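You operate a simulated robot arm through the tools that you are given. There is no shell and no other tool. Be economical: measure what you need, move in short steps, check, and stop when the job is done.

You run a simulated two-armed robot. Do the job below in one go: nothing can be reset, and whatever is moved stays where it is left.

TASK
Pick up the jar with blue lid with one hand, pass it to the other hand and put it in the flat metal bag tray. Set down upright: jar with blue lid.

Only the result counts: the job must be done as asked and must still hold three seconds after the hand-in. Knocking over, shifting, dropping, spilling or breaking anything else fails it. Lids that push on must go on centred and level and be pressed home; caps that screw on are set level and turned clockwise until they are tight.

THE ROBOT
Two 7-joint arms with two-finger parallel grippers on one trunk, on a base that drives. Base frame: it is fixed to the floor where the robot stands at the start and does not move with it; the origin is under the middle of the robot, x ahead of it, y to its left, z up; the surface under the hand at the start is at about z = 80. Units: cm, rad, N and s.
The left shoulder is at the start at [6, 14.3, 92.6], the right one opposite. With the tool pointing down near the work surface each hand reaches from about 32 to 74 cm from the robot's upright axis, wherever it stands, measured 20 degrees to its own side. Places, roughly: flat metal bag tray (15x15 cm) [70, 414, 96]; jar with blue lid (7x7x11 cm) [50, 0, 90]. Payload 1.57 kg a hand.
Tool frame (each hand has its own): the origin (TCP) lies between the finger pads and is the grasp point; the fingertips stand 3 cm ahead of it; z points along the fingers, y is the line along which they close. The gripper opens to 11 cm. The fingers are 2.4 cm wide and 1.2 cm thick; the gripper's body (4.8 by 11.2 cm) begins 7.8 cm behind the TCP.
Orientation is that of the tool frame in the base frame, as [roll, pitch, yaw] about the fixed x, y, z axes, in that order (R = Rz(yaw) Ry(pitch) Rx(roll)). With the fingers straight down and closing along the base's y, the tool's x points along the base's -x, its y along +y and its z along -z.

THE INTERFACE
- The arms move only by the tool arm_command. It takes "left_rows", "right_rows" or both (then of equal length, played together; a hand with none holds still); each is a list of rows, each a list of 3 entries, a list of its own where there are three numbers: the turn, a rotation vector about the base's x, y, z in rad, then the shift along the base's x, y, z in cm, then the opening, from 0 (shut) to 1 (fully open). In form: [[[ax, ay, az], [tx, ty, tz], claw], ...]. A call has 1 to 12 rows; each row shifts and turns the commanded pose from where the row before left it. Each row takes 0.2 s and may step no farther than 5 cm and 0.15 rad from the row before; otherwise, or with a gripper value out of range, the whole call is refused. A pose out of reach is approached as far as the arm can. The call stops where the force on the tool passes 40 N (or 10 N more than at its start, if that is more) or the arm is blocked; 0.2 s more then pass. The fingers move at their own pace (about 4.5 cm/s each) and stop on an object; they squeeze with about 25 N. The grip force told is the motor's: it shows also when the fingers shut on nothing. Time passes only in rows, and 0.2 s behind the last, so rows that do not move let the fingers close. The reply holds the time, the measured pose of the TCP, the force on the tool along the base axes, the opening and the grip force, in the units named above and with some noise, with the torque about the TCP (base axes, N m) and any sound that the robot's microphone picked up.
- Cameras (640 x 400 px; columns grow to the right, rows downward): "scene" is now at [4.99, 1.46, 153.81]; the picture's right is [0.17, -0.99, 0.00], its down [-0.71, -0.12, -0.69] and it looks along [0.68, 0.11, -0.72] (base axes); focal length 262 px, centre (320, 200). "left" rides on the left gripper at [7, -1.6, -14.1] in its tool frame; the picture's right is [0.23, 0.97, 0.00], its down [-0.86, 0.20, -0.48] and it looks along [-0.47, 0.11, 0.88] (tool axes); focal length 222 px, centre (320, 200). "right" rides on the right gripper at [7, 1.6, -14.1] in its tool frame; the picture's right is [-0.23, 0.97, 0.00], its down [-0.86, -0.20, -0.48] and it looks along [-0.47, -0.11, 0.88] (tool axes); focal length 222 px, centre (320, 200). There is no depth. A picture from a camera that has moved, and an enlarged one, comes with that camera's place and axes in the base frame and with its lens.
- get_image(camera): a new picture of that camera. It takes no simulated time.
- move_column(by): slides the trunk up (or, below 0, down) by that many cm; the arms and the scene camera ride with it, the base frame stays. It gives what a move gives, with no picture.
- base_move(legs): drives the robot by 1 to 6 legs, each [ahead, left, turn to the left] in cm, cm and rad, along the robot's own axes; the way and the turn of a leg run together, so that a leg with both is an arc; at most 150 cm and 3.142 rad a leg. The arms and the cameras ride along, it lands a little off, and it stops where it bumps. It gives what a move gives.
- turn_head(pan, tilt): turns the head with the scene camera to pan (to the left, within 1.501 rad either way) and tilt (down, from -0.506 to 1.204), counted from straight ahead of the robot. It gives what a move gives.
- enlarge(camera, box): a new picture of the part [left, top, right, bottom] of that camera's present view, enlarged. It takes no simulated time.
- hand_in(): hands the job in; it is judged then, once.

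Work in short steps. Places have to be worked out from the pictures, the camera data and where the tool is seen: move nearer, look again, correct. Check each grasp and each placing, and mend what went wrong. You have 120 turns and 100 pictures in all, those below and enlarged ones among them. Open the grippers and draw the arms clear of the work before you hand the job in, unless the task says otherwise; then end with one line.

The tools are called as a command line: name --argument value ..., lists and objects as JSON in quotes. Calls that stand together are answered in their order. arm_command: Moves the arms, as the interface text tells. Its arguments: {"type":"object","properties":{"left_rows":{"type":"array","items":{"type":"array"}},"right_rows":{"type":"array","items":{"type":"array"}}},"required":[]} The other tools are called the same way: move_column (by) slides the trunk up or down; base_move (legs) drives the base; turn_head (pan, tilt) turns the head that bears the scene camera; get_image (camera) takes a picture; enlarge (camera, box) takes an enlarged picture of a part of a camera's view; hand_in () hands the job in.

At the start:

```text
t: 0.0
left_ee_pos: [54.32, 26.49, 102.71]
left_tcp_rot: [-3.141, 0.0, -3.14]
left_contact_force: [0.3, 0.1, -0.2]
left_moment: [0.02, 0.0, 0.01]
left_opening: 11.01
left_gripper_force: 0.1
right_ee_pos: [51.41, -13.46, 107.61]
right_tcp_rot: [-3.141, 0.0, -3.141]
right_contact_force: [0.5, 0.2, 0.7]
right_moment: [0.03, 0.0, 0.01]
right_opening: 11.02
right_gripper_force: 0.0
trunk travel left (down, up): [-52.5, 6.5]
robot x, y, heading: [-0.09, 0.21, 0.0]
head pan, tilt: [0.168, 0.808]
```

scene: 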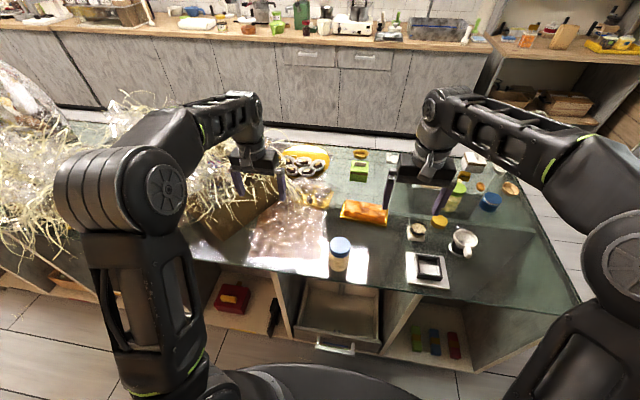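
right: 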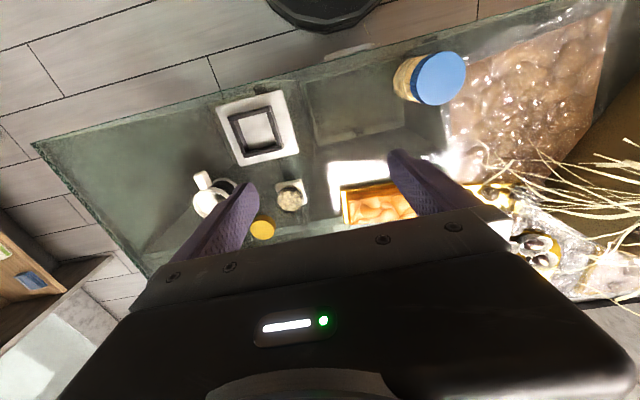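
left: 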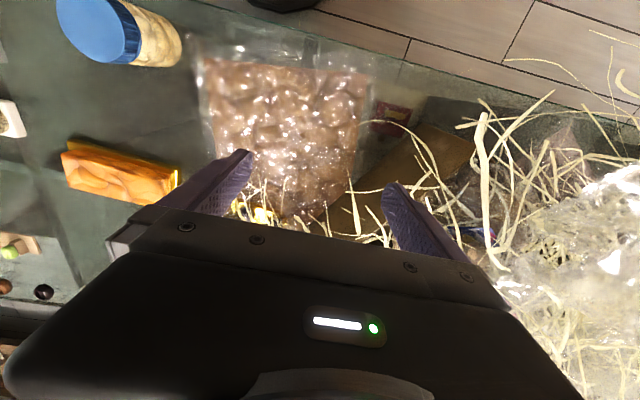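

The jar triangulates to about (47.8, 2.3), top at z≈91, near the table's front edge. I'll look left toward the tray before planning the handover.

turn_head --pan 1.4 --tilt 0.3

get_image --camera "scene"

```text
t: 1.4
left_ee_pos: [54.32, 26.3, 102.78]
left_tcp_rot: [3.141, 0.001, 3.14]
left_contact_force: [0.1, -0.6, 0.6]
left_moment: [-0.02, 0.02, 0.02]
left_opening: 11.0
left_gripper_force: 0.0
right_ee_pos: [51.54, -13.53, 107.58]
right_tcp_rot: [3.141, 0.001, -3.142]
right_contact_force: [0.0, 0.5, 0.4]
right_moment: [-0.01, 0.02, -0.02]
right_opening: 11.03
right_gripper_force: 0.2
trunk travel left (down, up): [-52.5, 6.5]
robot x, y, heading: [-0.1, 0.1, -0.005]
head pan, tilt: [1.4, 0.3]
```

```text
96 pictures are left
camera scene: at [-1.32, 9.32, 158.31], right [0.99, -0.17, 0.0], down [-0.05, -0.29, -0.96], along [0.16, 0.94, -0.3], focal length 262 px, centre (320, 200)
```

scene: 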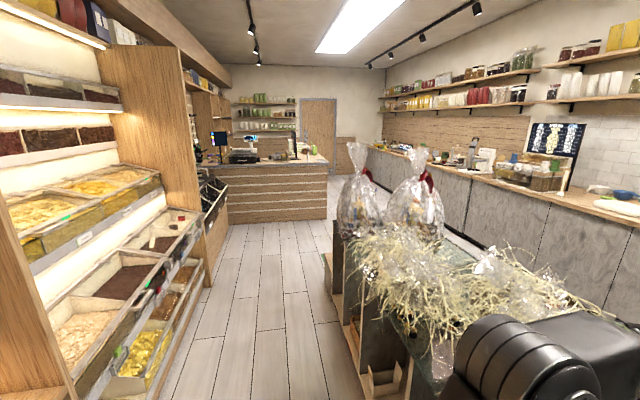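

The tray should project near (321,161), on the far counter's right end. I'll zoom there.

enlarge --camera "scene" --box '[200, 110, 360, 230]'

```text
3.33 times, centred on (280, 170) of scene
camera zoom: at [-1.32, 9.32, 158.31], right [0.99, -0.17, 0.0], down [-0.05, -0.29, -0.96], along [0.16, 0.94, -0.3], focal length 872 px, centre (453, 300)
```

zoom: 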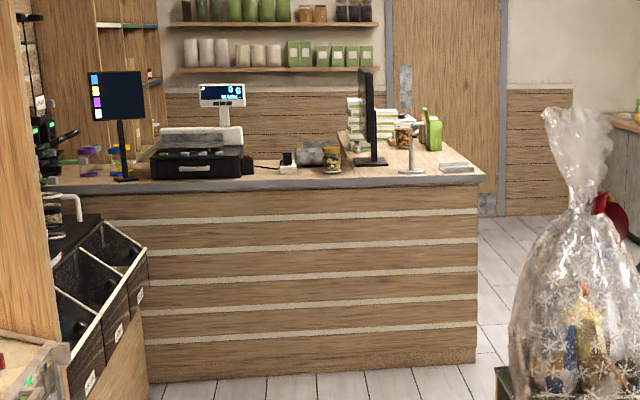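

The tray lies on the counter, open from above. Plan: the right hand takes the jar low from the front with a shallow tilt, the left takes it by the lid from above, and the left places it. First I raise both hands clear of the straw.

arm_command --left_rows '[[[0, 0, 0], [0, 0, 4], 1], [[0, 0, 0], [0, 0, 4], 1], [[0, 0, 0], [0, 0, 4], 1], [[0, 0, 0], [0, 0, 3], 1]]' --right_rows '[[[0, 0, 0], [0, 0, 1], 1], [[0, 0, 0], [0, 0, 1], 1], [[0, 0, 0], [0, 0, 1], 1], [[0, 0, 0], [0, 0, 1], 1]]'

base_move --legs '[[-24, 0, 0]]'

turn_head --pan 0.0 --tilt 0.75

get_image --camera "scene"

```text
t: 2.4
left_ee_pos: [54.3, 26.52, 108.62]
left_tcp_rot: [-3.141, 0.002, 3.141]
left_contact_force: [-0.8, 0.5, 0.2]
left_moment: [0.02, -0.01, 0.01]
left_opening: 11.02
left_gripper_force: 0.0
left hand out of reach, approached as far as the arm can: row 2, 3, 4
right_ee_pos: [51.56, -13.4, 109.56]
right_tcp_rot: [3.141, -0.001, 3.141]
right_contact_force: [-0.9, 0.3, -0.3]
right_moment: [0.01, 0.02, 0.04]
right_opening: 10.98
right_gripper_force: 0.2
right hand out of reach, approached as far as the arm can: row 3, 4
trunk travel left (down, up): [-52.5, 6.5]
robot x, y, heading: [-0.25, -0.09, 0.008]
head pan, tilt: [1.4, 0.3]
```

```text
t: 4.2
left_ee_pos: [30.19, 26.39, 108.72]
left_tcp_rot: [3.141, 0.002, 3.139]
left_contact_force: [-0.8, 0.5, 0.0]
left_moment: [-0.02, -0.02, 0.03]
left_opening: 11.01
left_gripper_force: 0.1
right_ee_pos: [27.39, -13.46, 109.72]
right_tcp_rot: [3.141, 0.002, 3.14]
right_contact_force: [-0.6, 0.6, 0.0]
right_moment: [-0.01, -0.03, 0.02]
right_opening: 11.0
right_gripper_force: 0.0
trunk travel left (down, up): [-52.5, 6.5]
robot x, y, heading: [-24.29, 0.0, -0.005]
head pan, tilt: [1.4, 0.3]
```

```text
t: 5.7
left_ee_pos: [30.2, 26.34, 108.62]
left_tcp_rot: [-3.141, 0.001, 3.14]
left_contact_force: [0.2, 0.1, 1.0]
left_moment: [0.0, -0.01, 0.0]
left_opening: 11.02
left_gripper_force: 0.2
right_ee_pos: [27.47, -13.54, 109.55]
right_tcp_rot: [-3.141, -0.001, 3.14]
right_contact_force: [-0.4, 0.1, -1.2]
right_moment: [0.02, 0.02, 0.0]
right_opening: 11.02
right_gripper_force: 0.0
trunk travel left (down, up): [-52.5, 6.5]
robot x, y, heading: [-24.24, -0.25, -0.003]
head pan, tilt: [0.0, 0.75]
```

```text
94 pictures are left
camera scene: at [-18.66, 0.14, 154.28], right [0.0, -1.0, 0.0], down [-0.68, 0.0, -0.73], along [0.73, 0.0, -0.68], focal length 262 px, centre (320, 200)
```

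scene: 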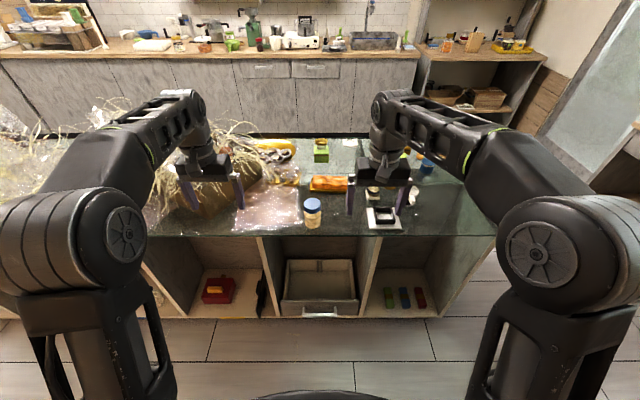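

Everything is clear. I enlarge the jar for a better estimate.

enlarge --camera "scene" --box '[240, 150, 400, 250]'

```text
4.00 times, centred on (320, 200) of scene
camera zoom: at [-18.66, 0.14, 154.28], right [0.0, -1.0, 0.0], down [-0.68, 0.0, -0.73], along [0.73, 0.0, -0.68], focal length 1046 px, centre (320, 200)
```

zoom: 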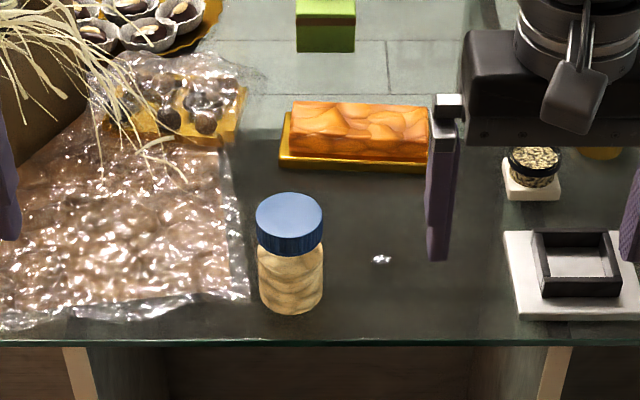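

Lid centre is about (47.9, 2.9), lid diameter about 6 cm, and the bag film starts only 1 cm left of the jar. So the right hand will grip the lid from above with the fingers closing along x. I'll turn the right hand 90° in free air.

arm_command --right_rows '[[[0, 0, 0.15], [0, 0, 0], 0.85], [[0, 0, 0.15], [0, 0, 0], 0.85], [[0, 0, 0.15], [0, 0, 0], 0.85], [[0, 0, 0.15], [0, 0, 0], 0.85], [[0, 0, 0.15], [0, 0, 0], 0.85], [[0, 0, 0.15], [0, 0, 0], 0.85], [[0, 0, 0.15], [0, 0, 0], 0.85], [[0, 0, 0.15], [0, 0, 0], 0.85], [[0, 0, 0.15], [0, 0, 0], 0.85], [[0, 0, 0.15], [0, 0, 0], 0.85], [[0, 0, 0.07], [0, 0, 0], 0.85]]'

base_move --legs '[[17, 0, 0]]'

get_image --camera "right"

```text
t: 8.1
left_ee_pos: [30.39, 26.45, 108.56]
left_tcp_rot: [-3.141, 0.001, 3.14]
left_contact_force: [0.1, -0.4, -0.5]
left_moment: [0.01, 0.0, 0.0]
left_opening: 11.0
left_gripper_force: 0.0
right_ee_pos: [27.58, -13.47, 109.67]
right_tcp_rot: [-3.141, 0.0, -1.572]
right_contact_force: [0.5, -0.5, 0.8]
right_moment: [0.0, -0.04, 0.0]
right_opening: 9.38
right_gripper_force: 0.1
trunk travel left (down, up): [-52.5, 6.5]
robot x, y, heading: [-23.7, 0.37, -0.005]
head pan, tilt: [0.0, 0.75]
```

```text
t: 9.6
left_ee_pos: [47.7, 26.28, 108.52]
left_tcp_rot: [3.14, 0.0, 3.14]
left_contact_force: [0.2, -0.1, -0.1]
left_moment: [0.03, 0.02, 0.02]
left_opening: 11.03
left_gripper_force: 0.1
right_ee_pos: [44.83, -13.59, 109.42]
right_tcp_rot: [3.14, 0.0, -1.573]
right_contact_force: [0.3, 0.6, -0.5]
right_moment: [-0.01, 0.04, -0.04]
right_opening: 9.34
right_gripper_force: 0.0
trunk travel left (down, up): [-52.5, 6.5]
robot x, y, heading: [-6.81, 0.06, -0.003]
head pan, tilt: [0.0, 0.75]
```

```text
92 pictures are left
camera right: at [43.19, -20.42, 123.67], right [-0.97, 0.23, 0.0], down [0.2, 0.85, 0.48], along [0.11, 0.47, -0.88], focal length 222 px, centre (320, 200)
```

right: 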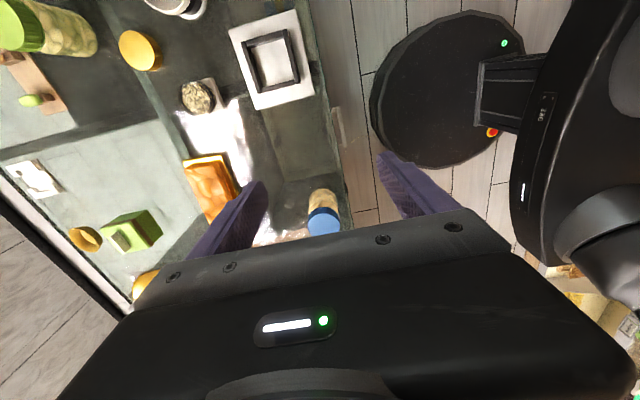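

Next I move the right hand above the jar at z≈102 and look again.

arm_command --right_rows '[[[0, 0, 0], [0.8, 3.3, -1.5], 0.85], [[0, 0, 0], [0.8, 3.3, -1.5], 0.85], [[0, 0, 0], [0.8, 3.3, -1.5], 0.85], [[0, 0, 0], [0.7, 3.3, -1.5], 0.85], [[0, 0, 0], [0, 3.3, -1.5], 0.85], [[0, 0, 0], [0, 0, 0], 0.85]]'

get_image --camera "right"

get_image --camera "scene"

```text
t: 11.0
left_ee_pos: [47.61, 26.25, 108.69]
left_tcp_rot: [3.14, 0.002, 3.14]
left_contact_force: [0.1, 0.1, -0.2]
left_moment: [0.01, 0.01, -0.01]
left_opening: 10.98
left_gripper_force: 0.0
right_ee_pos: [47.97, 3.05, 102.08]
right_tcp_rot: [-3.14, 0.001, -1.574]
right_contact_force: [0.0, -0.6, 0.2]
right_moment: [0.0, 0.01, 0.0]
right_opening: 9.35
right_gripper_force: 0.1
trunk travel left (down, up): [-52.5, 6.5]
robot x, y, heading: [-6.86, 0.01, -0.001]
head pan, tilt: [0.0, 0.75]
```

```text
91 pictures are left
camera right: at [46.24, -3.85, 116.32], right [-0.97, 0.23, 0.0], down [0.2, 0.85, 0.48], along [0.11, 0.47, -0.88], focal length 222 px, centre (320, 200)
```

right: 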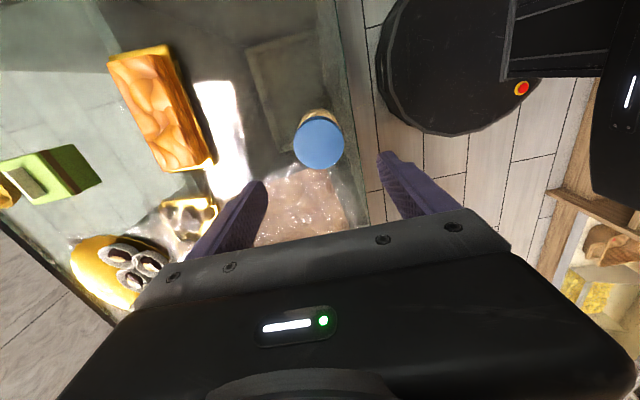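

```text
90 pictures are left
camera scene: at [-1.45, 0.06, 154.28], right [0.0, -1.0, 0.0], down [-0.68, 0.0, -0.73], along [0.73, 0.0, -0.68], focal length 262 px, centre (320, 200)
```

scene: 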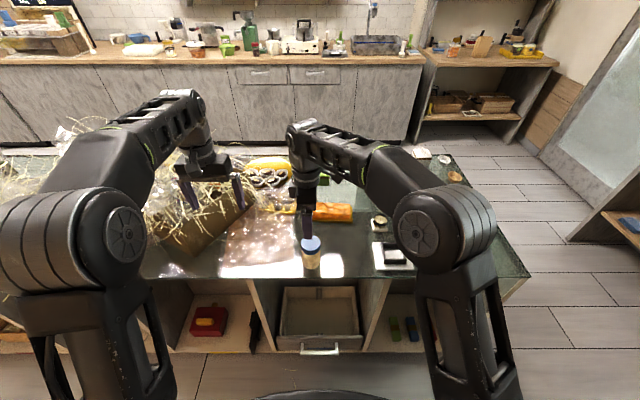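

From above, the lid centre is (47.9, 2.5) at z≈91. I'll shift y by −0.5 and descend to TCP z≈89.5, then check.

arm_command --right_rows '[[[0, 0, 0], [-0.1, -0.5, -2], 0.85], [[0, 0, 0], [0, 0, -2.5], 0.85], [[0, 0, 0], [0, 0, -2.5], 0.85], [[0, 0, 0], [0, 0, -2], 0.85], [[0, 0, 0], [0, 0, -2], 0.85], [[0, 0, 0], [0, 0, -1.6], 0.85]]'

get_image --camera "right"

enlarge --camera "scene" --box '[240, 190, 400, 290]'

```text
t: 12.4
left_ee_pos: [47.64, 26.34, 108.6]
left_tcp_rot: [-3.141, -0.001, 3.14]
left_contact_force: [0.0, -0.2, -0.8]
left_moment: [-0.01, -0.01, 0.0]
left_opening: 11.01
left_gripper_force: 0.0
right_ee_pos: [47.8, 2.56, 89.37]
right_tcp_rot: [3.14, -0.001, -1.577]
right_contact_force: [-0.6, -0.7, -1.1]
right_moment: [0.0, 0.0, -0.02]
right_opening: 9.36
right_gripper_force: 0.1
trunk travel left (down, up): [-52.5, 6.5]
robot x, y, heading: [-7.0, -0.07, -0.003]
head pan, tilt: [0.0, 0.75]
```

```text
89 pictures are left
camera right: at [46.13, -4.41, 103.55], right [-0.97, 0.23, 0.0], down [0.2, 0.85, 0.48], along [0.11, 0.47, -0.88], focal length 222 px, centre (320, 200)
```

right: 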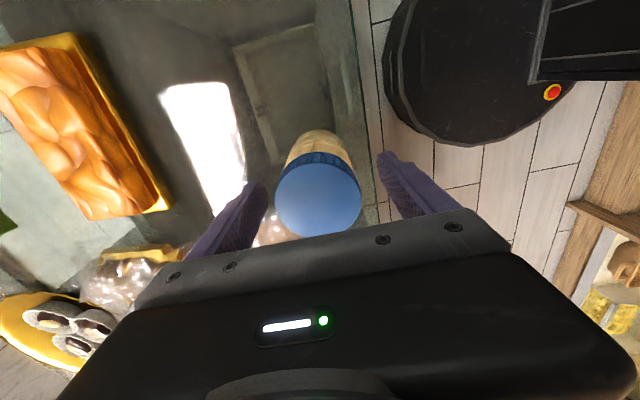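

```text
4.00 times, centred on (320, 240) of scene
camera zoom: at [-1.4, 0.1, 154.28], right [0.0, -1.0, 0.0], down [-0.68, 0.0, -0.73], along [0.73, 0.0, -0.68], focal length 1046 px, centre (320, 40)
```

zoom: 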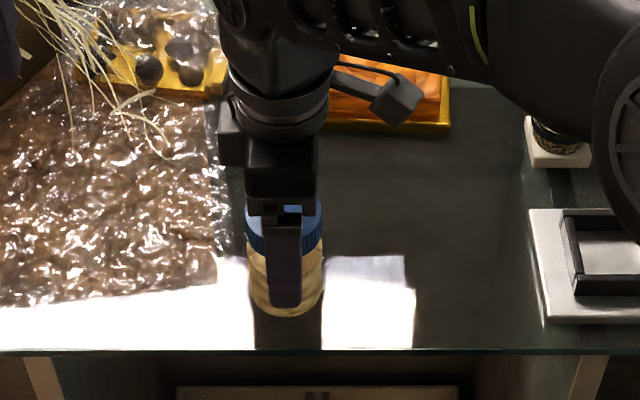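

The readings put the jar centre at y≈2.8 and the lid top slightly lower than thought, z≈89–91. I go 1 cm deeper, shift y by +0.2 and close.

arm_command --right_rows '[[[0, 0, 0], [0, 0.2, -1], 0.85], [[0, 0, 0], [0, 0, 0], 0.4], [[0, 0, 0], [0, 0, 0], 0.3], [[0, 0, 0], [0, 0, 0], 0.3], [[0, 0, 0], [0, 0, 0], 0.3]]'

get_image --camera "right"

```text
t: 13.6
left_ee_pos: [47.59, 26.38, 108.69]
left_tcp_rot: [-3.14, 0.002, 3.14]
left_contact_force: [0.4, -0.2, -0.4]
left_moment: [0.0, 0.03, 0.01]
left_opening: 11.0
left_gripper_force: 0.2
right_ee_pos: [47.77, 2.73, 88.39]
right_tcp_rot: [-3.141, 0.001, -1.573]
right_contact_force: [-0.1, 0.5, 0.3]
right_moment: [0.13, -0.06, -0.02]
right_opening: 6.56
right_gripper_force: 25.0
trunk travel left (down, up): [-52.5, 6.5]
robot x, y, heading: [-6.42, 0.17, 0.003]
head pan, tilt: [0.0, 0.75]
```

```text
87 pictures are left
camera right: at [46.1, -4.2, 102.6], right [-0.97, 0.23, 0.0], down [0.2, 0.85, 0.48], along [0.11, 0.47, -0.88], focal length 222 px, centre (320, 200)
```

right: 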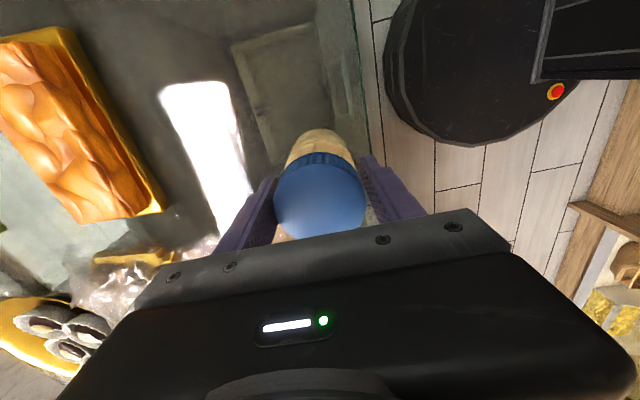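

Gripped at 6.56 cm with 25 N. I lift straight up.

arm_command --right_rows '[[[0, 0, 0], [0, 0, 1], 0.3], [[0, 0, 0], [0, 0, 2], 0.3], [[0, 0, 0], [0, 0, 3], 0.3], [[0, 0, 0], [0, 0, 4], 0.3], [[0, 0, 0], [0, 0, 4], 0.3], [[0, 0, 0], [0, 0, 4], 0.3], [[0, 0, 0], [0, 0, 0], 0.3]]'

get_image --camera "right"

get_image --camera "scene"

```text
t: 15.2
left_ee_pos: [47.71, 26.13, 108.45]
left_tcp_rot: [3.139, -0.001, 3.138]
left_contact_force: [0.5, -0.2, 0.3]
left_moment: [0.01, -0.01, -0.01]
left_opening: 10.99
left_gripper_force: 0.0
right_ee_pos: [47.73, 2.38, 105.62]
right_tcp_rot: [-3.141, 0.001, -1.576]
right_contact_force: [0.3, -0.7, -3.7]
right_moment: [0.02, 0.03, 0.01]
right_opening: 6.55
right_gripper_force: 24.8
right hand out of reach, approached as far as the arm can: row 6
trunk travel left (down, up): [-52.5, 6.5]
robot x, y, heading: [-6.77, -0.09, -0.003]
head pan, tilt: [0.0, 0.75]
```

```text
86 pictures are left
camera right: at [46.1, -4.48, 119.65], right [-0.97, 0.23, 0.0], down [0.2, 0.85, 0.48], along [0.11, 0.47, -0.88], focal length 222 px, centre (320, 200)
```

right: 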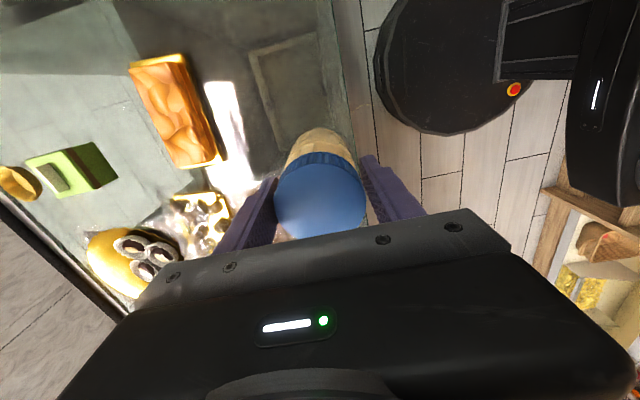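

```text
85 pictures are left
camera scene: at [-1.29, -0.05, 154.27], right [0.0, -1.0, 0.0], down [-0.68, 0.0, -0.73], along [0.73, 0.0, -0.68], focal length 262 px, centre (320, 200)
```

scene: 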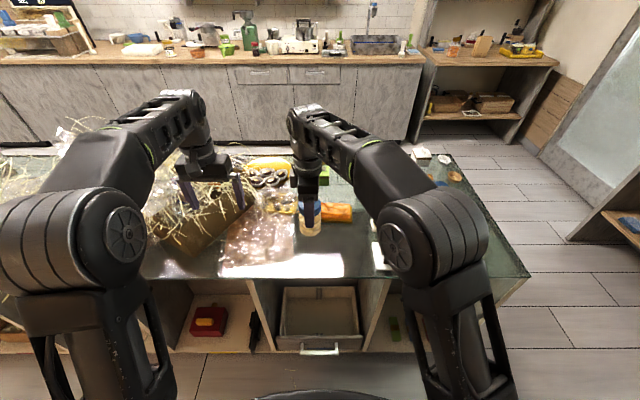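

The jar is held firmly (about 0.37 kg). I back into the aisle and turn the right hand back by −90°, so the left hand can take the lower body from the front.

base_move --legs '[[-24, 0, 0]]'

arm_command --right_rows '[[[0, 0, -0.15], [0, 0, 0], 0.3], [[0, 0, -0.15], [0, 0, 0], 0.3], [[0, 0, -0.15], [0, 0, 0], 0.3], [[0, 0, -0.15], [0, 0, 0], 0.3], [[0, 0, -0.15], [0, 0, 0], 0.3], [[0, 0, -0.15], [0, 0, 0], 0.3], [[0, 0, -0.15], [0, 0, 0], 0.3], [[0, 0, -0.15], [0, 0, 0], 0.3], [[0, 0, -0.15], [0, 0, 0], 0.3], [[0, 0, -0.15], [0, 0, 0], 0.3], [[0, 0, -0.07], [0, 0, 0], 0.3]]'

get_image --camera "scene"

get_image --camera "left"

```text
t: 17.0
left_ee_pos: [23.44, 26.51, 108.68]
left_tcp_rot: [-3.142, 0.002, -3.138]
left_contact_force: [-0.8, 0.0, 0.1]
left_moment: [-0.01, -0.03, 0.0]
left_opening: 11.01
left_gripper_force: 0.2
right_ee_pos: [23.77, 2.77, 105.63]
right_tcp_rot: [-3.14, 0.001, -1.571]
right_contact_force: [-0.3, 0.0, -4.2]
right_moment: [0.0, -0.03, 0.01]
right_opening: 6.52
right_gripper_force: 24.8
trunk travel left (down, up): [-52.5, 6.5]
robot x, y, heading: [-30.53, 0.11, 0.01]
head pan, tilt: [0.0, 0.75]
```

```text
t: 19.4
left_ee_pos: [23.58, 26.53, 108.68]
left_tcp_rot: [3.14, 0.0, -3.14]
left_contact_force: [-1.0, -0.7, 0.7]
left_moment: [-0.01, 0.02, -0.03]
left_opening: 10.98
left_gripper_force: 0.1
right_ee_pos: [23.92, 2.78, 105.49]
right_tcp_rot: [-3.139, -0.001, -3.14]
right_contact_force: [-0.4, 0.4, -1.9]
right_moment: [0.03, 0.01, -0.02]
right_opening: 6.56
right_gripper_force: 25.2
trunk travel left (down, up): [-52.5, 6.5]
robot x, y, heading: [-30.51, 0.37, 0.002]
head pan, tilt: [0.0, 0.75]
```

```text
84 pictures are left
camera scene: at [-25.24, 0.14, 154.28], right [0.0, -1.0, 0.0], down [-0.68, 0.0, -0.73], along [0.73, 0.0, -0.68], focal length 262 px, centre (320, 200)
```

scene: 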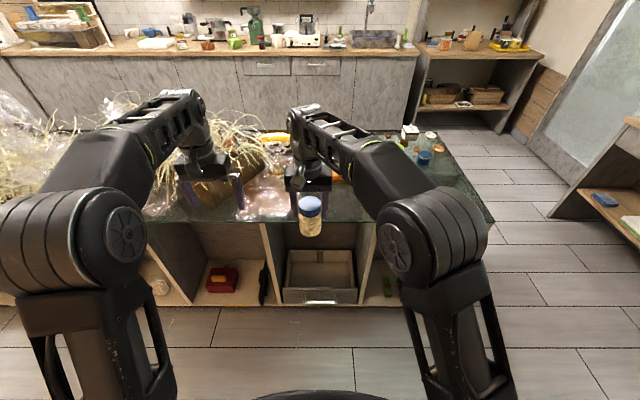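

```text
83 pictures are left
camera left: at [16.74, 25.06, 122.81], right [-0.23, 0.97, 0.0], down [0.85, 0.2, 0.48], along [0.47, 0.11, -0.88], focal length 222 px, centre (320, 200)
```

left: 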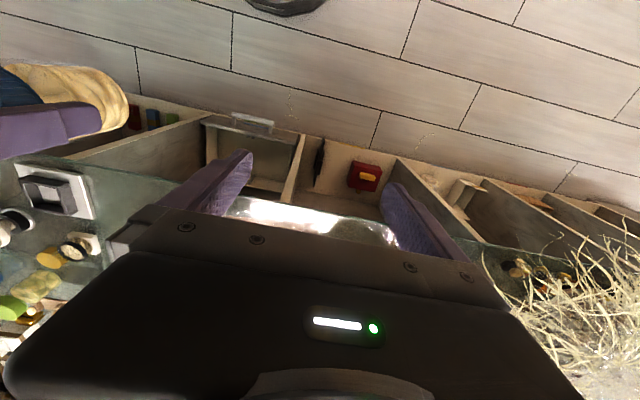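

I zoom on the held jar to find how far its body hangs below the right fingers.

enlarge --camera "scene" --box '[270, 160, 350, 250]'

enlarge --camera "left" --box '[0, 40, 160, 180]'

```text
4.44 times, centred on (310, 205) of scene
camera zoom: at [-25.24, 0.14, 154.28], right [0.0, -1.0, 0.0], down [-0.68, 0.0, -0.73], along [0.73, 0.0, -0.68], focal length 1163 px, centre (364, 178)
```

zoom: 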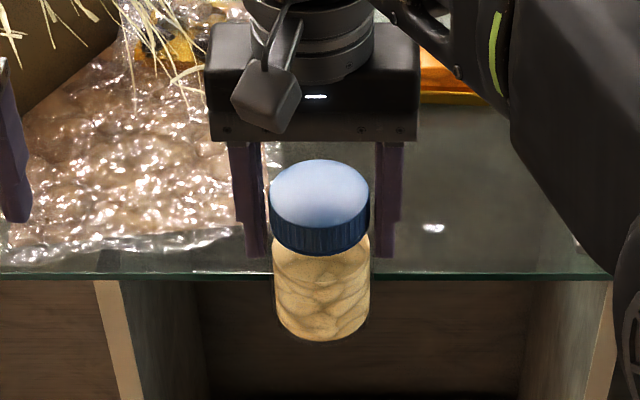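

```text
2.86 times, centred on (80, 110) of left
camera zoom: at [16.74, 25.06, 122.81], right [-0.23, 0.97, 0.0], down [0.85, 0.2, 0.48], along [0.47, 0.11, -0.88], focal length 635 px, centre (1006, 457)
```

zoom: 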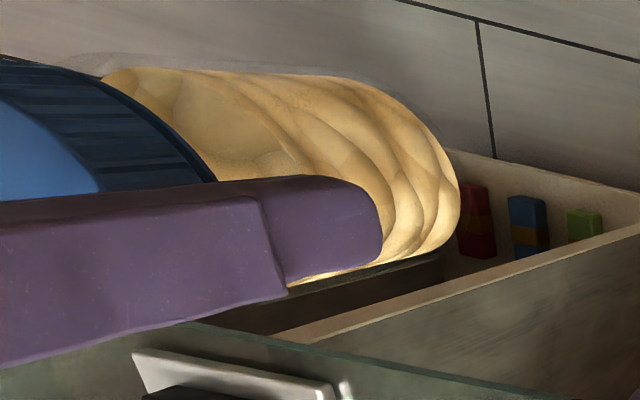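

The jar hangs from z≈97.1 to 106.7, with the right tips at 102.5. The left will grip at z≈100, pointing forward, 35° down and yawed 0.6 rad to the right, with the right hand yawed +0.6 so its fingers lie in line with the left's approach. I pre-orient both hands in free air.

arm_command --left_rows '[[[0, -0.1371, 0], [0, 0, 0], 0.85], [[0, -0.1371, 0], [0, 0, 0], 0.85], [[0, -0.1371, 0], [0, 0, 0], 0.85], [[0, -0.1371, 0], [0, 0, 0], 0.85], [[0, -0.1371, 0], [0, 0, 0], 0.85], [[0, -0.1371, 0], [0, 0, 0], 0.85], [[0, -0.1371, 0], [0, 0, 0], 0.85], [[0, 0, -0.15], [0, 0, 0], 0.85], [[0, 0, -0.15], [0, 0, 0], 0.85], [[0, 0, -0.15], [0, 0, 0], 0.85], [[0, 0, -0.15], [0, 0, 0], 0.85]]' --right_rows '[[[0, 0, 0.15], [0, 0, 0], 0.3], [[0, 0, 0.15], [0, 0, 0], 0.3], [[0, 0, 0.15], [0, 0, 0], 0.3], [[0, 0, 0.15], [0, 0, 0], 0.3], [[0, 0, 0], [0, 0, 0], 0.3], [[0, 0, 0], [0, 0, 0], 0.3], [[0, 0, 0], [0, 0, 0], 0.3], [[0, 0, 0], [0, 0, 0], 0.3], [[0, 0, 0], [0, 0, 0], 0.3], [[0, 0, 0], [0, 0, 0], 0.3], [[0, 0, 0], [0, 0, 0], 0.3]]'

get_image --camera "scene"

get_image --camera "left"

```text
t: 21.8
left_ee_pos: [23.75, 26.62, 108.5]
left_tcp_rot: [-3.136, 0.96, 2.546]
left_contact_force: [-0.3, 0.0, 0.0]
left_moment: [0.0, 0.03, 0.03]
left_opening: 9.35
left_gripper_force: 0.0
right_ee_pos: [23.86, 2.86, 105.5]
right_tcp_rot: [-3.138, 0.0, -2.542]
right_contact_force: [-0.8, 0.0, -4.4]
right_moment: [0.0, -0.01, -0.01]
right_opening: 6.54
right_gripper_force: 25.2
trunk travel left (down, up): [-52.5, 6.5]
robot x, y, heading: [-30.42, 0.12, 0.006]
head pan, tilt: [0.0, 0.75]
```

```text
80 pictures are left
camera scene: at [-25.19, 0.19, 154.27], right [0.0, -1.0, 0.0], down [-0.68, 0.0, -0.73], along [0.73, 0.0, -0.68], focal length 262 px, centre (320, 200)
```

scene: 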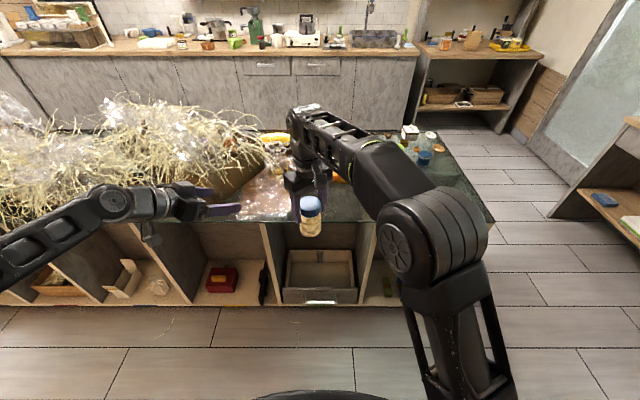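

```text
79 pictures are left
camera left: at [9.97, 34.15, 111.03], right [0.44, 0.88, -0.19], down [0.2, 0.11, 0.97], along [0.88, -0.47, -0.12], focal length 222 px, centre (320, 200)
```

left: 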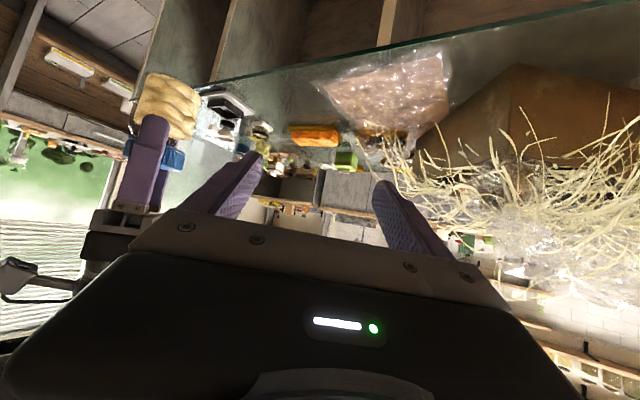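

Orientations are good. I move the left hand to the pre-grasp point 12 cm back along its approach line.

arm_command --left_rows '[[[0, 0, 0], [-3, -2, 0], 0.85], [[0, 0, 0], [-2.4, -3.5, 0], 0.85], [[0, 0, 0], [-2, -4, 0], 0.85], [[0, 0, 0], [0, -4.2, -0.8], 0.85], [[0, 0, 0], [0, -4.2, -0.8], 0.85], [[0, 0, 0], [0, 0, 0], 0.85]]'

get_image --camera "scene"

get_image --camera "left"

```text
t: 23.2
left_ee_pos: [16.47, 8.57, 106.96]
left_tcp_rot: [-3.138, 0.961, 2.547]
left_contact_force: [0.5, 0.3, 1.1]
left_moment: [-0.04, -0.02, -0.01]
left_opening: 9.34
left_gripper_force: 0.1
right_ee_pos: [23.79, 2.89, 105.46]
right_tcp_rot: [-3.141, 0.0, -2.541]
right_contact_force: [0.6, -0.4, -4.1]
right_moment: [-0.02, 0.01, -0.04]
right_opening: 6.55
right_gripper_force: 24.9
trunk travel left (down, up): [-52.5, 6.5]
robot x, y, heading: [-30.76, -0.3, 0.004]
head pan, tilt: [0.0, 0.75]
```

```text
78 pictures are left
camera scene: at [-25.25, 0.19, 154.28], right [0.0, -1.0, 0.0], down [-0.68, 0.0, -0.73], along [0.73, 0.0, -0.68], focal length 262 px, centre (320, 200)
```

scene: 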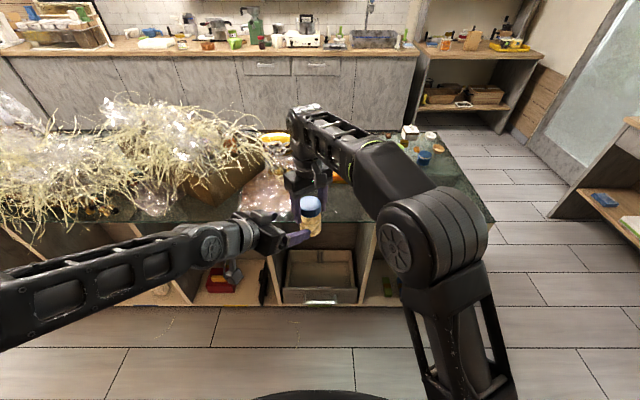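

```text
77 pictures are left
camera left: at [2.69, 16.17, 109.37], right [0.44, 0.88, -0.19], down [0.19, 0.11, 0.97], along [0.88, -0.47, -0.12], focal length 222 px, centre (320, 200)
```

left: 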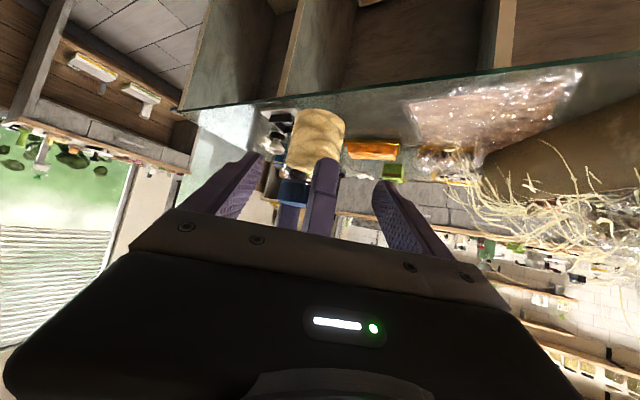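

The jar sits between the left fingers in line with the approach. I advance about 6 cm along it and check.

arm_command --left_rows '[[[0, 0, 0], [1.3, -1.0, -1.2], 0.85], [[0, 0, 0], [1.3, -1.0, -1.2], 0.85], [[0, 0, 0], [1.3, -1.0, -1.2], 0.85], [[0, 0, 0], [0, 0, 0], 0.85]]'

get_image --camera "left"

enlarge --camera "scene" --box '[230, 140, 390, 260]'

```text
t: 24.2
left_ee_pos: [19.9, 5.77, 103.75]
left_tcp_rot: [-3.136, 0.962, 2.546]
left_contact_force: [-0.1, 0.5, 0.6]
left_moment: [-0.02, 0.01, 0.01]
left_opening: 9.36
left_gripper_force: 0.0
left hand out of reach, approached as far as the arm can: row 3
right_ee_pos: [23.82, 2.86, 105.49]
right_tcp_rot: [-3.141, -0.001, -2.54]
right_contact_force: [-0.3, -0.3, -4.1]
right_moment: [0.02, -0.02, 0.0]
right_opening: 6.58
right_gripper_force: 25.1
trunk travel left (down, up): [-52.5, 6.5]
robot x, y, heading: [-30.85, -0.07, 0.004]
head pan, tilt: [0.0, 0.75]
```

```text
76 pictures are left
camera left: at [6.21, 13.39, 106.17], right [0.44, 0.88, -0.19], down [0.19, 0.11, 0.97], along [0.88, -0.47, -0.12], focal length 222 px, centre (320, 200)
```

left: 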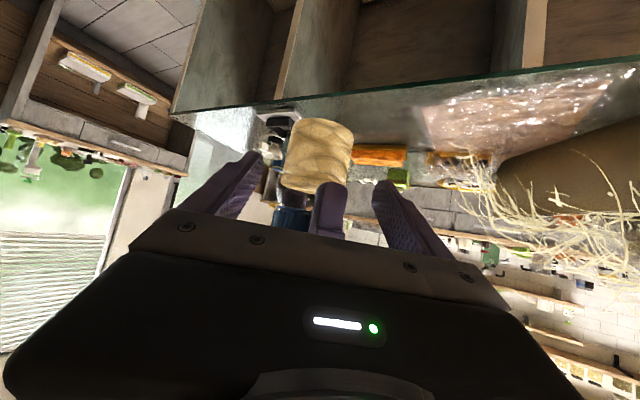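

```text
3.33 times, centred on (310, 200) of scene
camera zoom: at [-25.26, 0.14, 154.28], right [0.0, -1.0, 0.0], down [-0.68, 0.0, -0.73], along [0.73, 0.0, -0.68], focal length 872 px, centre (353, 200)
```

zoom: 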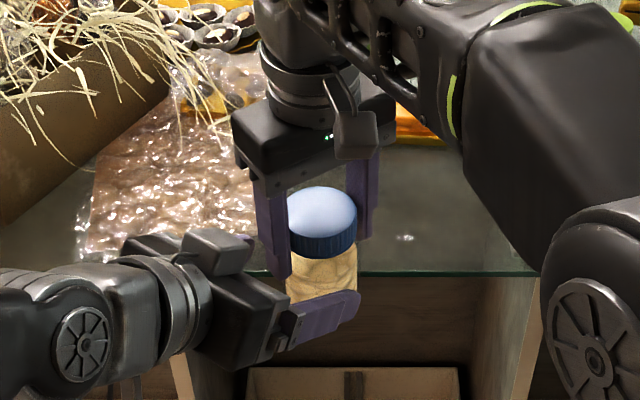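

The left arm is at its reach limit there, so I bring the jar the last stretch to it with the right hand.

arm_command --right_rows '[[[0, 0, 0], [-1.1, 0.7, 0.9], 0.3], [[0, 0, 0], [-1.1, 0.7, 0.9], 0.3], [[0, 0, 0], [-1.0, 0.7, 0.9], 0.3], [[0, 0, 0], [0, 0, 0], 0.3]]'

get_image --camera "left"

enlarge --camera "scene" --box '[230, 140, 390, 260]'

```text
t: 25.2
left_ee_pos: [19.87, 5.82, 103.83]
left_tcp_rot: [-3.137, 0.96, 2.546]
left_contact_force: [-0.4, 0.3, -0.5]
left_moment: [-0.01, -0.03, -0.04]
left_opening: 9.35
left_gripper_force: 0.0
right_ee_pos: [22.65, 3.49, 106.51]
right_tcp_rot: [-3.137, 0.008, -2.542]
right_contact_force: [0.0, -0.5, -4.5]
right_moment: [-0.04, 0.0, -0.01]
right_opening: 6.5
right_gripper_force: 24.8
right hand out of reach, approached as far as the arm can: row 1, 2, 3
trunk travel left (down, up): [-52.5, 6.5]
robot x, y, heading: [-30.56, -0.12, -0.002]
head pan, tilt: [0.0, 0.75]
```

```text
74 pictures are left
camera left: at [6.21, 13.37, 106.16], right [0.44, 0.88, -0.19], down [0.2, 0.11, 0.97], along [0.88, -0.47, -0.12], focal length 222 px, centre (320, 200)
```

left: 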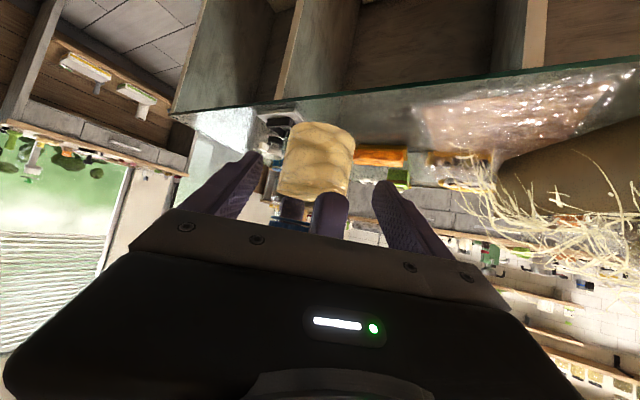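

```text
3.33 times, centred on (310, 200) of scene
camera zoom: at [-25.24, 0.13, 154.28], right [0.0, -1.0, 0.0], down [-0.68, 0.0, -0.73], along [0.73, 0.0, -0.68], focal length 872 px, centre (353, 200)
```

zoom: 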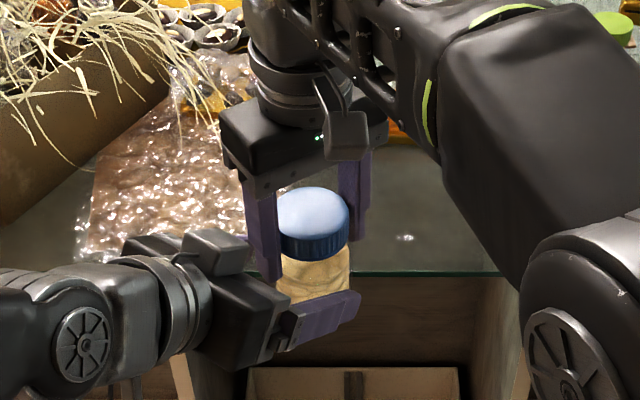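

Right's upward limit stopped it. The line-up is still right, only about 3 cm short, so I move the jar toward the left palm horizontally and slightly down.

arm_command --right_rows '[[[0, 0, 0], [0, 0, -1.0], 0.3], [[0, 0, 0], [-1.1, 0.7, -0.2], 0.3], [[0, 0, 0], [-1.2, 0.7, -0.2], 0.3], [[0, 0, 0], [0, 0, 0], 0.3]]'

get_image --camera "left"

enlarge --camera "scene" --box '[230, 140, 390, 260]'

```text
t: 26.2
left_ee_pos: [20.01, 5.64, 103.82]
left_tcp_rot: [-3.137, 0.96, 2.547]
left_contact_force: [0.0, -0.2, 0.0]
left_moment: [0.02, 0.03, 0.01]
left_opening: 9.33
left_gripper_force: 0.1
right_ee_pos: [20.47, 4.92, 105.19]
right_tcp_rot: [-3.14, 0.001, -2.541]
right_contact_force: [0.6, 0.1, -3.4]
right_moment: [-0.01, 0.04, -0.01]
right_opening: 6.57
right_gripper_force: 25.0
trunk travel left (down, up): [-52.5, 6.5]
robot x, y, heading: [-30.62, 0.02, -0.0]
head pan, tilt: [0.0, 0.75]
```

```text
72 pictures are left
camera left: at [6.21, 13.37, 106.16], right [0.44, 0.88, -0.19], down [0.2, 0.11, 0.97], along [0.88, -0.47, -0.12], focal length 222 px, centre (320, 200)
```

left: 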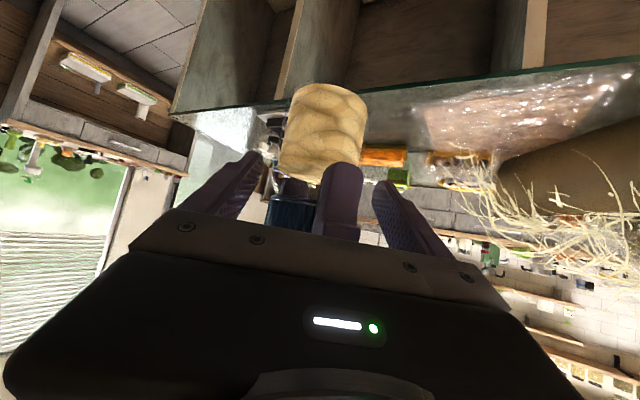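

```text
3.33 times, centred on (310, 200) of scene
camera zoom: at [-25.24, 0.13, 154.28], right [0.0, -1.0, 0.0], down [-0.68, 0.0, -0.73], along [0.73, 0.0, -0.68], focal length 872 px, centre (353, 200)
```

zoom: 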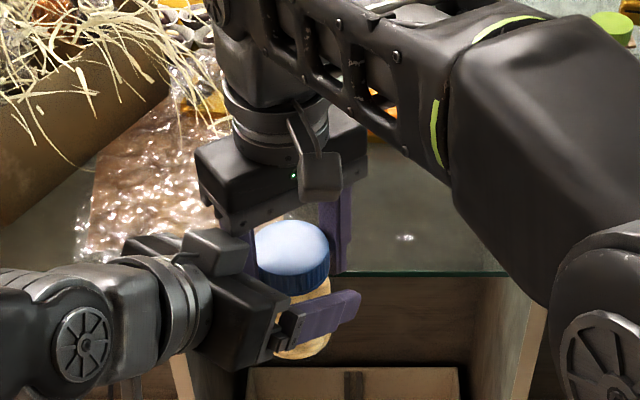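

My yaw alignment is about 0.37 rad off: the right's near finger sits toward one left finger. I rotate the right by another +0.36 so it is centred, then check.

arm_command --right_rows '[[[0, 0, 0.12], [0, 0, 0], 0.3], [[0, 0, 0.12], [0, 0, 0], 0.3], [[0, 0, 0.12], [0, 0, 0], 0.3], [[0, 0, 0], [0, 0, 0], 0.3]]'

get_image --camera "left"

```text
t: 27.2
left_ee_pos: [19.89, 5.83, 103.74]
left_tcp_rot: [-3.135, 0.961, 2.546]
left_contact_force: [-0.6, 0.3, 0.0]
left_moment: [0.01, 0.03, -0.02]
left_opening: 9.35
left_gripper_force: 0.1
right_ee_pos: [20.47, 4.85, 105.21]
right_tcp_rot: [-3.14, 0.0, -2.179]
right_contact_force: [-0.3, 0.3, -3.9]
right_moment: [-0.01, 0.0, 0.03]
right_opening: 6.56
right_gripper_force: 25.2
trunk travel left (down, up): [-52.5, 6.5]
robot x, y, heading: [-30.58, -0.17, 0.002]
head pan, tilt: [0.0, 0.75]
```

```text
70 pictures are left
camera left: at [6.2, 13.38, 106.16], right [0.44, 0.88, -0.19], down [0.2, 0.11, 0.97], along [0.88, -0.47, -0.12], focal length 222 px, centre (320, 200)
```

left: 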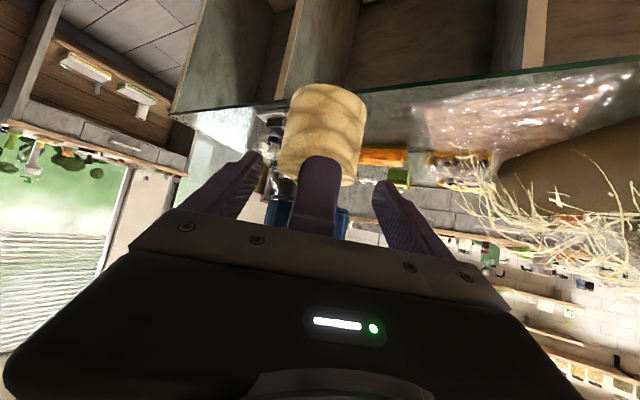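

Aligned now. I raise the jar 1 cm so the left grips mid-body, then close the left hand.

arm_command --left_rows '[[[0, 0, 0], [0, 0, 0], 0.85], [[0, 0, 0], [0, 0, 0], 0.6], [[0, 0, 0], [0, 0, 0], 0.3], [[0, 0, 0], [0, 0, 0], 0.3], [[0, 0, 0], [0, 0, 0], 0.3], [[0, 0, 0], [0, 0, 0], 0.3]]' --right_rows '[[[0, 0, 0], [0, 0, 1.0], 0.3], [[0, 0, 0], [0, 0, 0], 0.3], [[0, 0, 0], [0, 0, 0], 0.3], [[0, 0, 0], [0, 0, 0], 0.3], [[0, 0, 0], [0, 0, 0], 0.3], [[0, 0, 0], [0, 0, 0], 0.3]]'

get_image --camera "left"

enlarge --camera "scene" --box '[230, 140, 390, 260]'

```text
t: 28.6
left_ee_pos: [19.72, 5.63, 103.72]
left_tcp_rot: [-3.138, 0.96, 2.545]
left_contact_force: [-10.0, -15.8, -0.2]
left_moment: [0.64, 0.16, -0.16]
left_opening: 6.54
left_gripper_force: 25.4
right_ee_pos: [20.38, 4.93, 106.21]
right_tcp_rot: [-3.141, 0.004, -2.18]
right_contact_force: [9.5, 15.9, -4.1]
right_moment: [-0.29, -0.41, -0.02]
right_opening: 6.61
right_gripper_force: 24.3
trunk travel left (down, up): [-52.5, 6.5]
robot x, y, heading: [-31.11, -0.02, -0.0]
head pan, tilt: [0.0, 0.75]
```

```text
69 pictures are left
camera left: at [6.16, 13.34, 106.14], right [0.44, 0.88, -0.19], down [0.2, 0.11, 0.97], along [0.87, -0.47, -0.12], focal length 222 px, centre (320, 200)
```

left: 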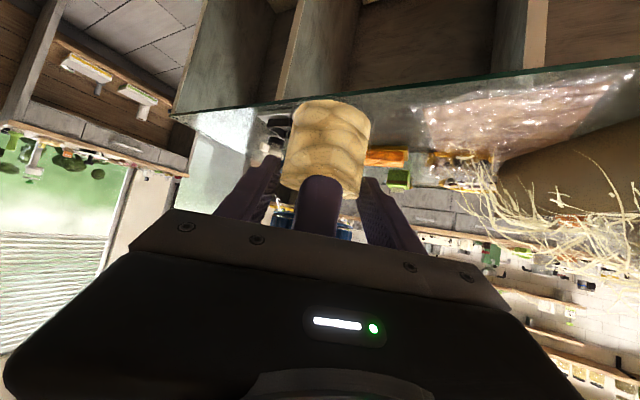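

```text
3.33 times, centred on (310, 200) of scene
camera zoom: at [-25.24, 0.13, 154.28], right [0.0, -1.0, 0.0], down [-0.68, 0.0, -0.73], along [0.73, 0.0, -0.68], focal length 872 px, centre (353, 200)
```

zoom: 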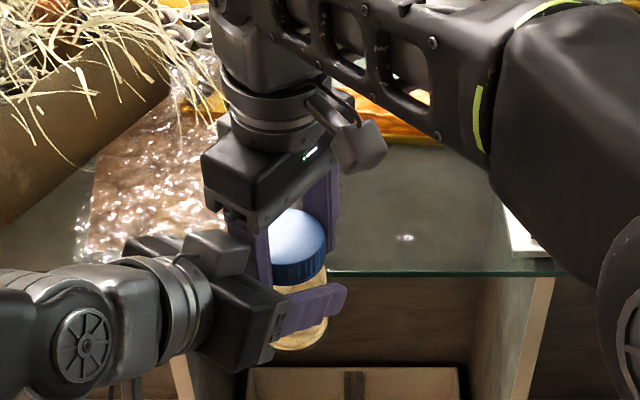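

The left has a grip at 6.54 cm, with about 18 N of lateral strain between the arms. I relieve it by nudging the left hand along the force.

arm_command --left_rows '[[[0, 0, 0], [-0.15, -0.22, 0], 0.3], [[0, 0, 0], [0, 0, 0], 0.3]]'

```text
t: 29.2
left_ee_pos: [19.8, 5.75, 103.78]
left_tcp_rot: [-3.139, 0.959, 2.547]
left_contact_force: [2.0, -10.9, -8.0]
left_moment: [0.77, 0.03, -0.02]
left_opening: 6.52
left_gripper_force: 25.2
right_ee_pos: [20.27, 4.91, 106.19]
right_tcp_rot: [-3.14, 0.001, -2.181]
right_contact_force: [-2.8, 11.5, 9.3]
right_moment: [-0.41, 0.11, -0.04]
right_opening: 6.55
right_gripper_force: 25.4
trunk travel left (down, up): [-52.5, 6.5]
robot x, y, heading: [-30.64, 0.21, 0.002]
head pan, tilt: [0.0, 0.75]
```

Lower strain. One more small nudge before releasing the right hand.

arm_command --left_rows '[[[0, 0, 0], [0, -0.2, -0.1], 0.3], [[0, 0, 0], [0, 0, 0], 0.3]]'

```text
t: 29.8
left_ee_pos: [19.78, 5.53, 103.71]
left_tcp_rot: [-3.135, 0.962, 2.55]
left_contact_force: [6.1, 1.5, -6.8]
left_moment: [-0.45, 0.28, -0.09]
left_opening: 6.51
left_gripper_force: 24.7
right_ee_pos: [20.45, 4.69, 106.09]
right_tcp_rot: [-3.141, -0.002, -2.182]
right_contact_force: [-6.4, -1.0, 7.0]
right_moment: [0.51, -0.06, 0.16]
right_opening: 6.56
right_gripper_force: 24.7
trunk travel left (down, up): [-52.5, 6.5]
robot x, y, heading: [-30.81, -0.12, 0.002]
head pan, tilt: [0.0, 0.75]
```

Strain is small. I open the right a little and check that the left holds.

arm_command --right_rows '[[[0, 0, 0], [0, 0, 0], 0.7], [[0, 0, 0], [0, 0, 0], 0.7], [[0, 0, 0], [0, 0, 0], 0.7]]'

get_image --camera "left"

enlarge --camera "scene" --box '[230, 140, 390, 260]'

```text
t: 30.6
left_ee_pos: [19.63, 5.39, 103.69]
left_tcp_rot: [-3.141, 0.962, 2.544]
left_contact_force: [-7.3, 4.4, -0.4]
left_moment: [-0.62, -0.22, -0.27]
left_opening: 6.49
left_gripper_force: 24.9
right_ee_pos: [20.47, 4.79, 106.06]
right_tcp_rot: [-3.14, 0.001, -2.182]
right_contact_force: [5.9, -6.0, -0.8]
right_moment: [0.31, 0.22, 0.22]
right_opening: 7.03
right_gripper_force: 0.0
trunk travel left (down, up): [-52.5, 6.5]
robot x, y, heading: [-30.86, 0.07, 0.0]
head pan, tilt: [0.0, 0.75]
```

```text
67 pictures are left
camera left: at [6.02, 12.98, 106.08], right [0.44, 0.88, -0.19], down [0.19, 0.11, 0.97], along [0.88, -0.47, -0.12], focal length 222 px, centre (320, 200)
```

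left: 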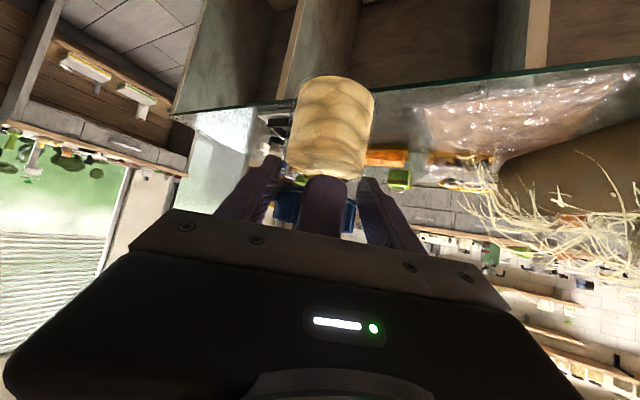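

```text
3.33 times, centred on (310, 200) of scene
camera zoom: at [-25.25, 0.14, 154.28], right [0.0, -1.0, 0.0], down [-0.68, 0.0, -0.73], along [0.73, 0.0, -0.68], focal length 872 px, centre (353, 200)
```

zoom: 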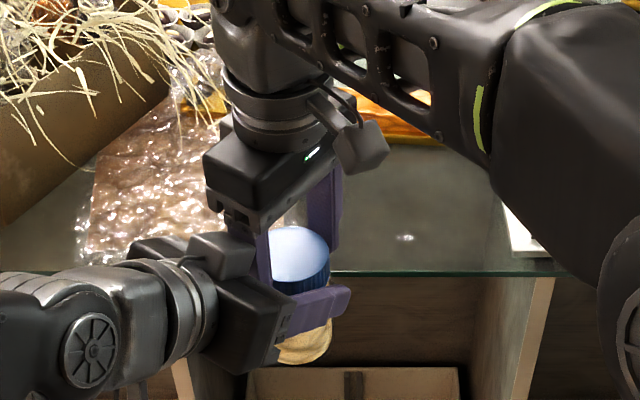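

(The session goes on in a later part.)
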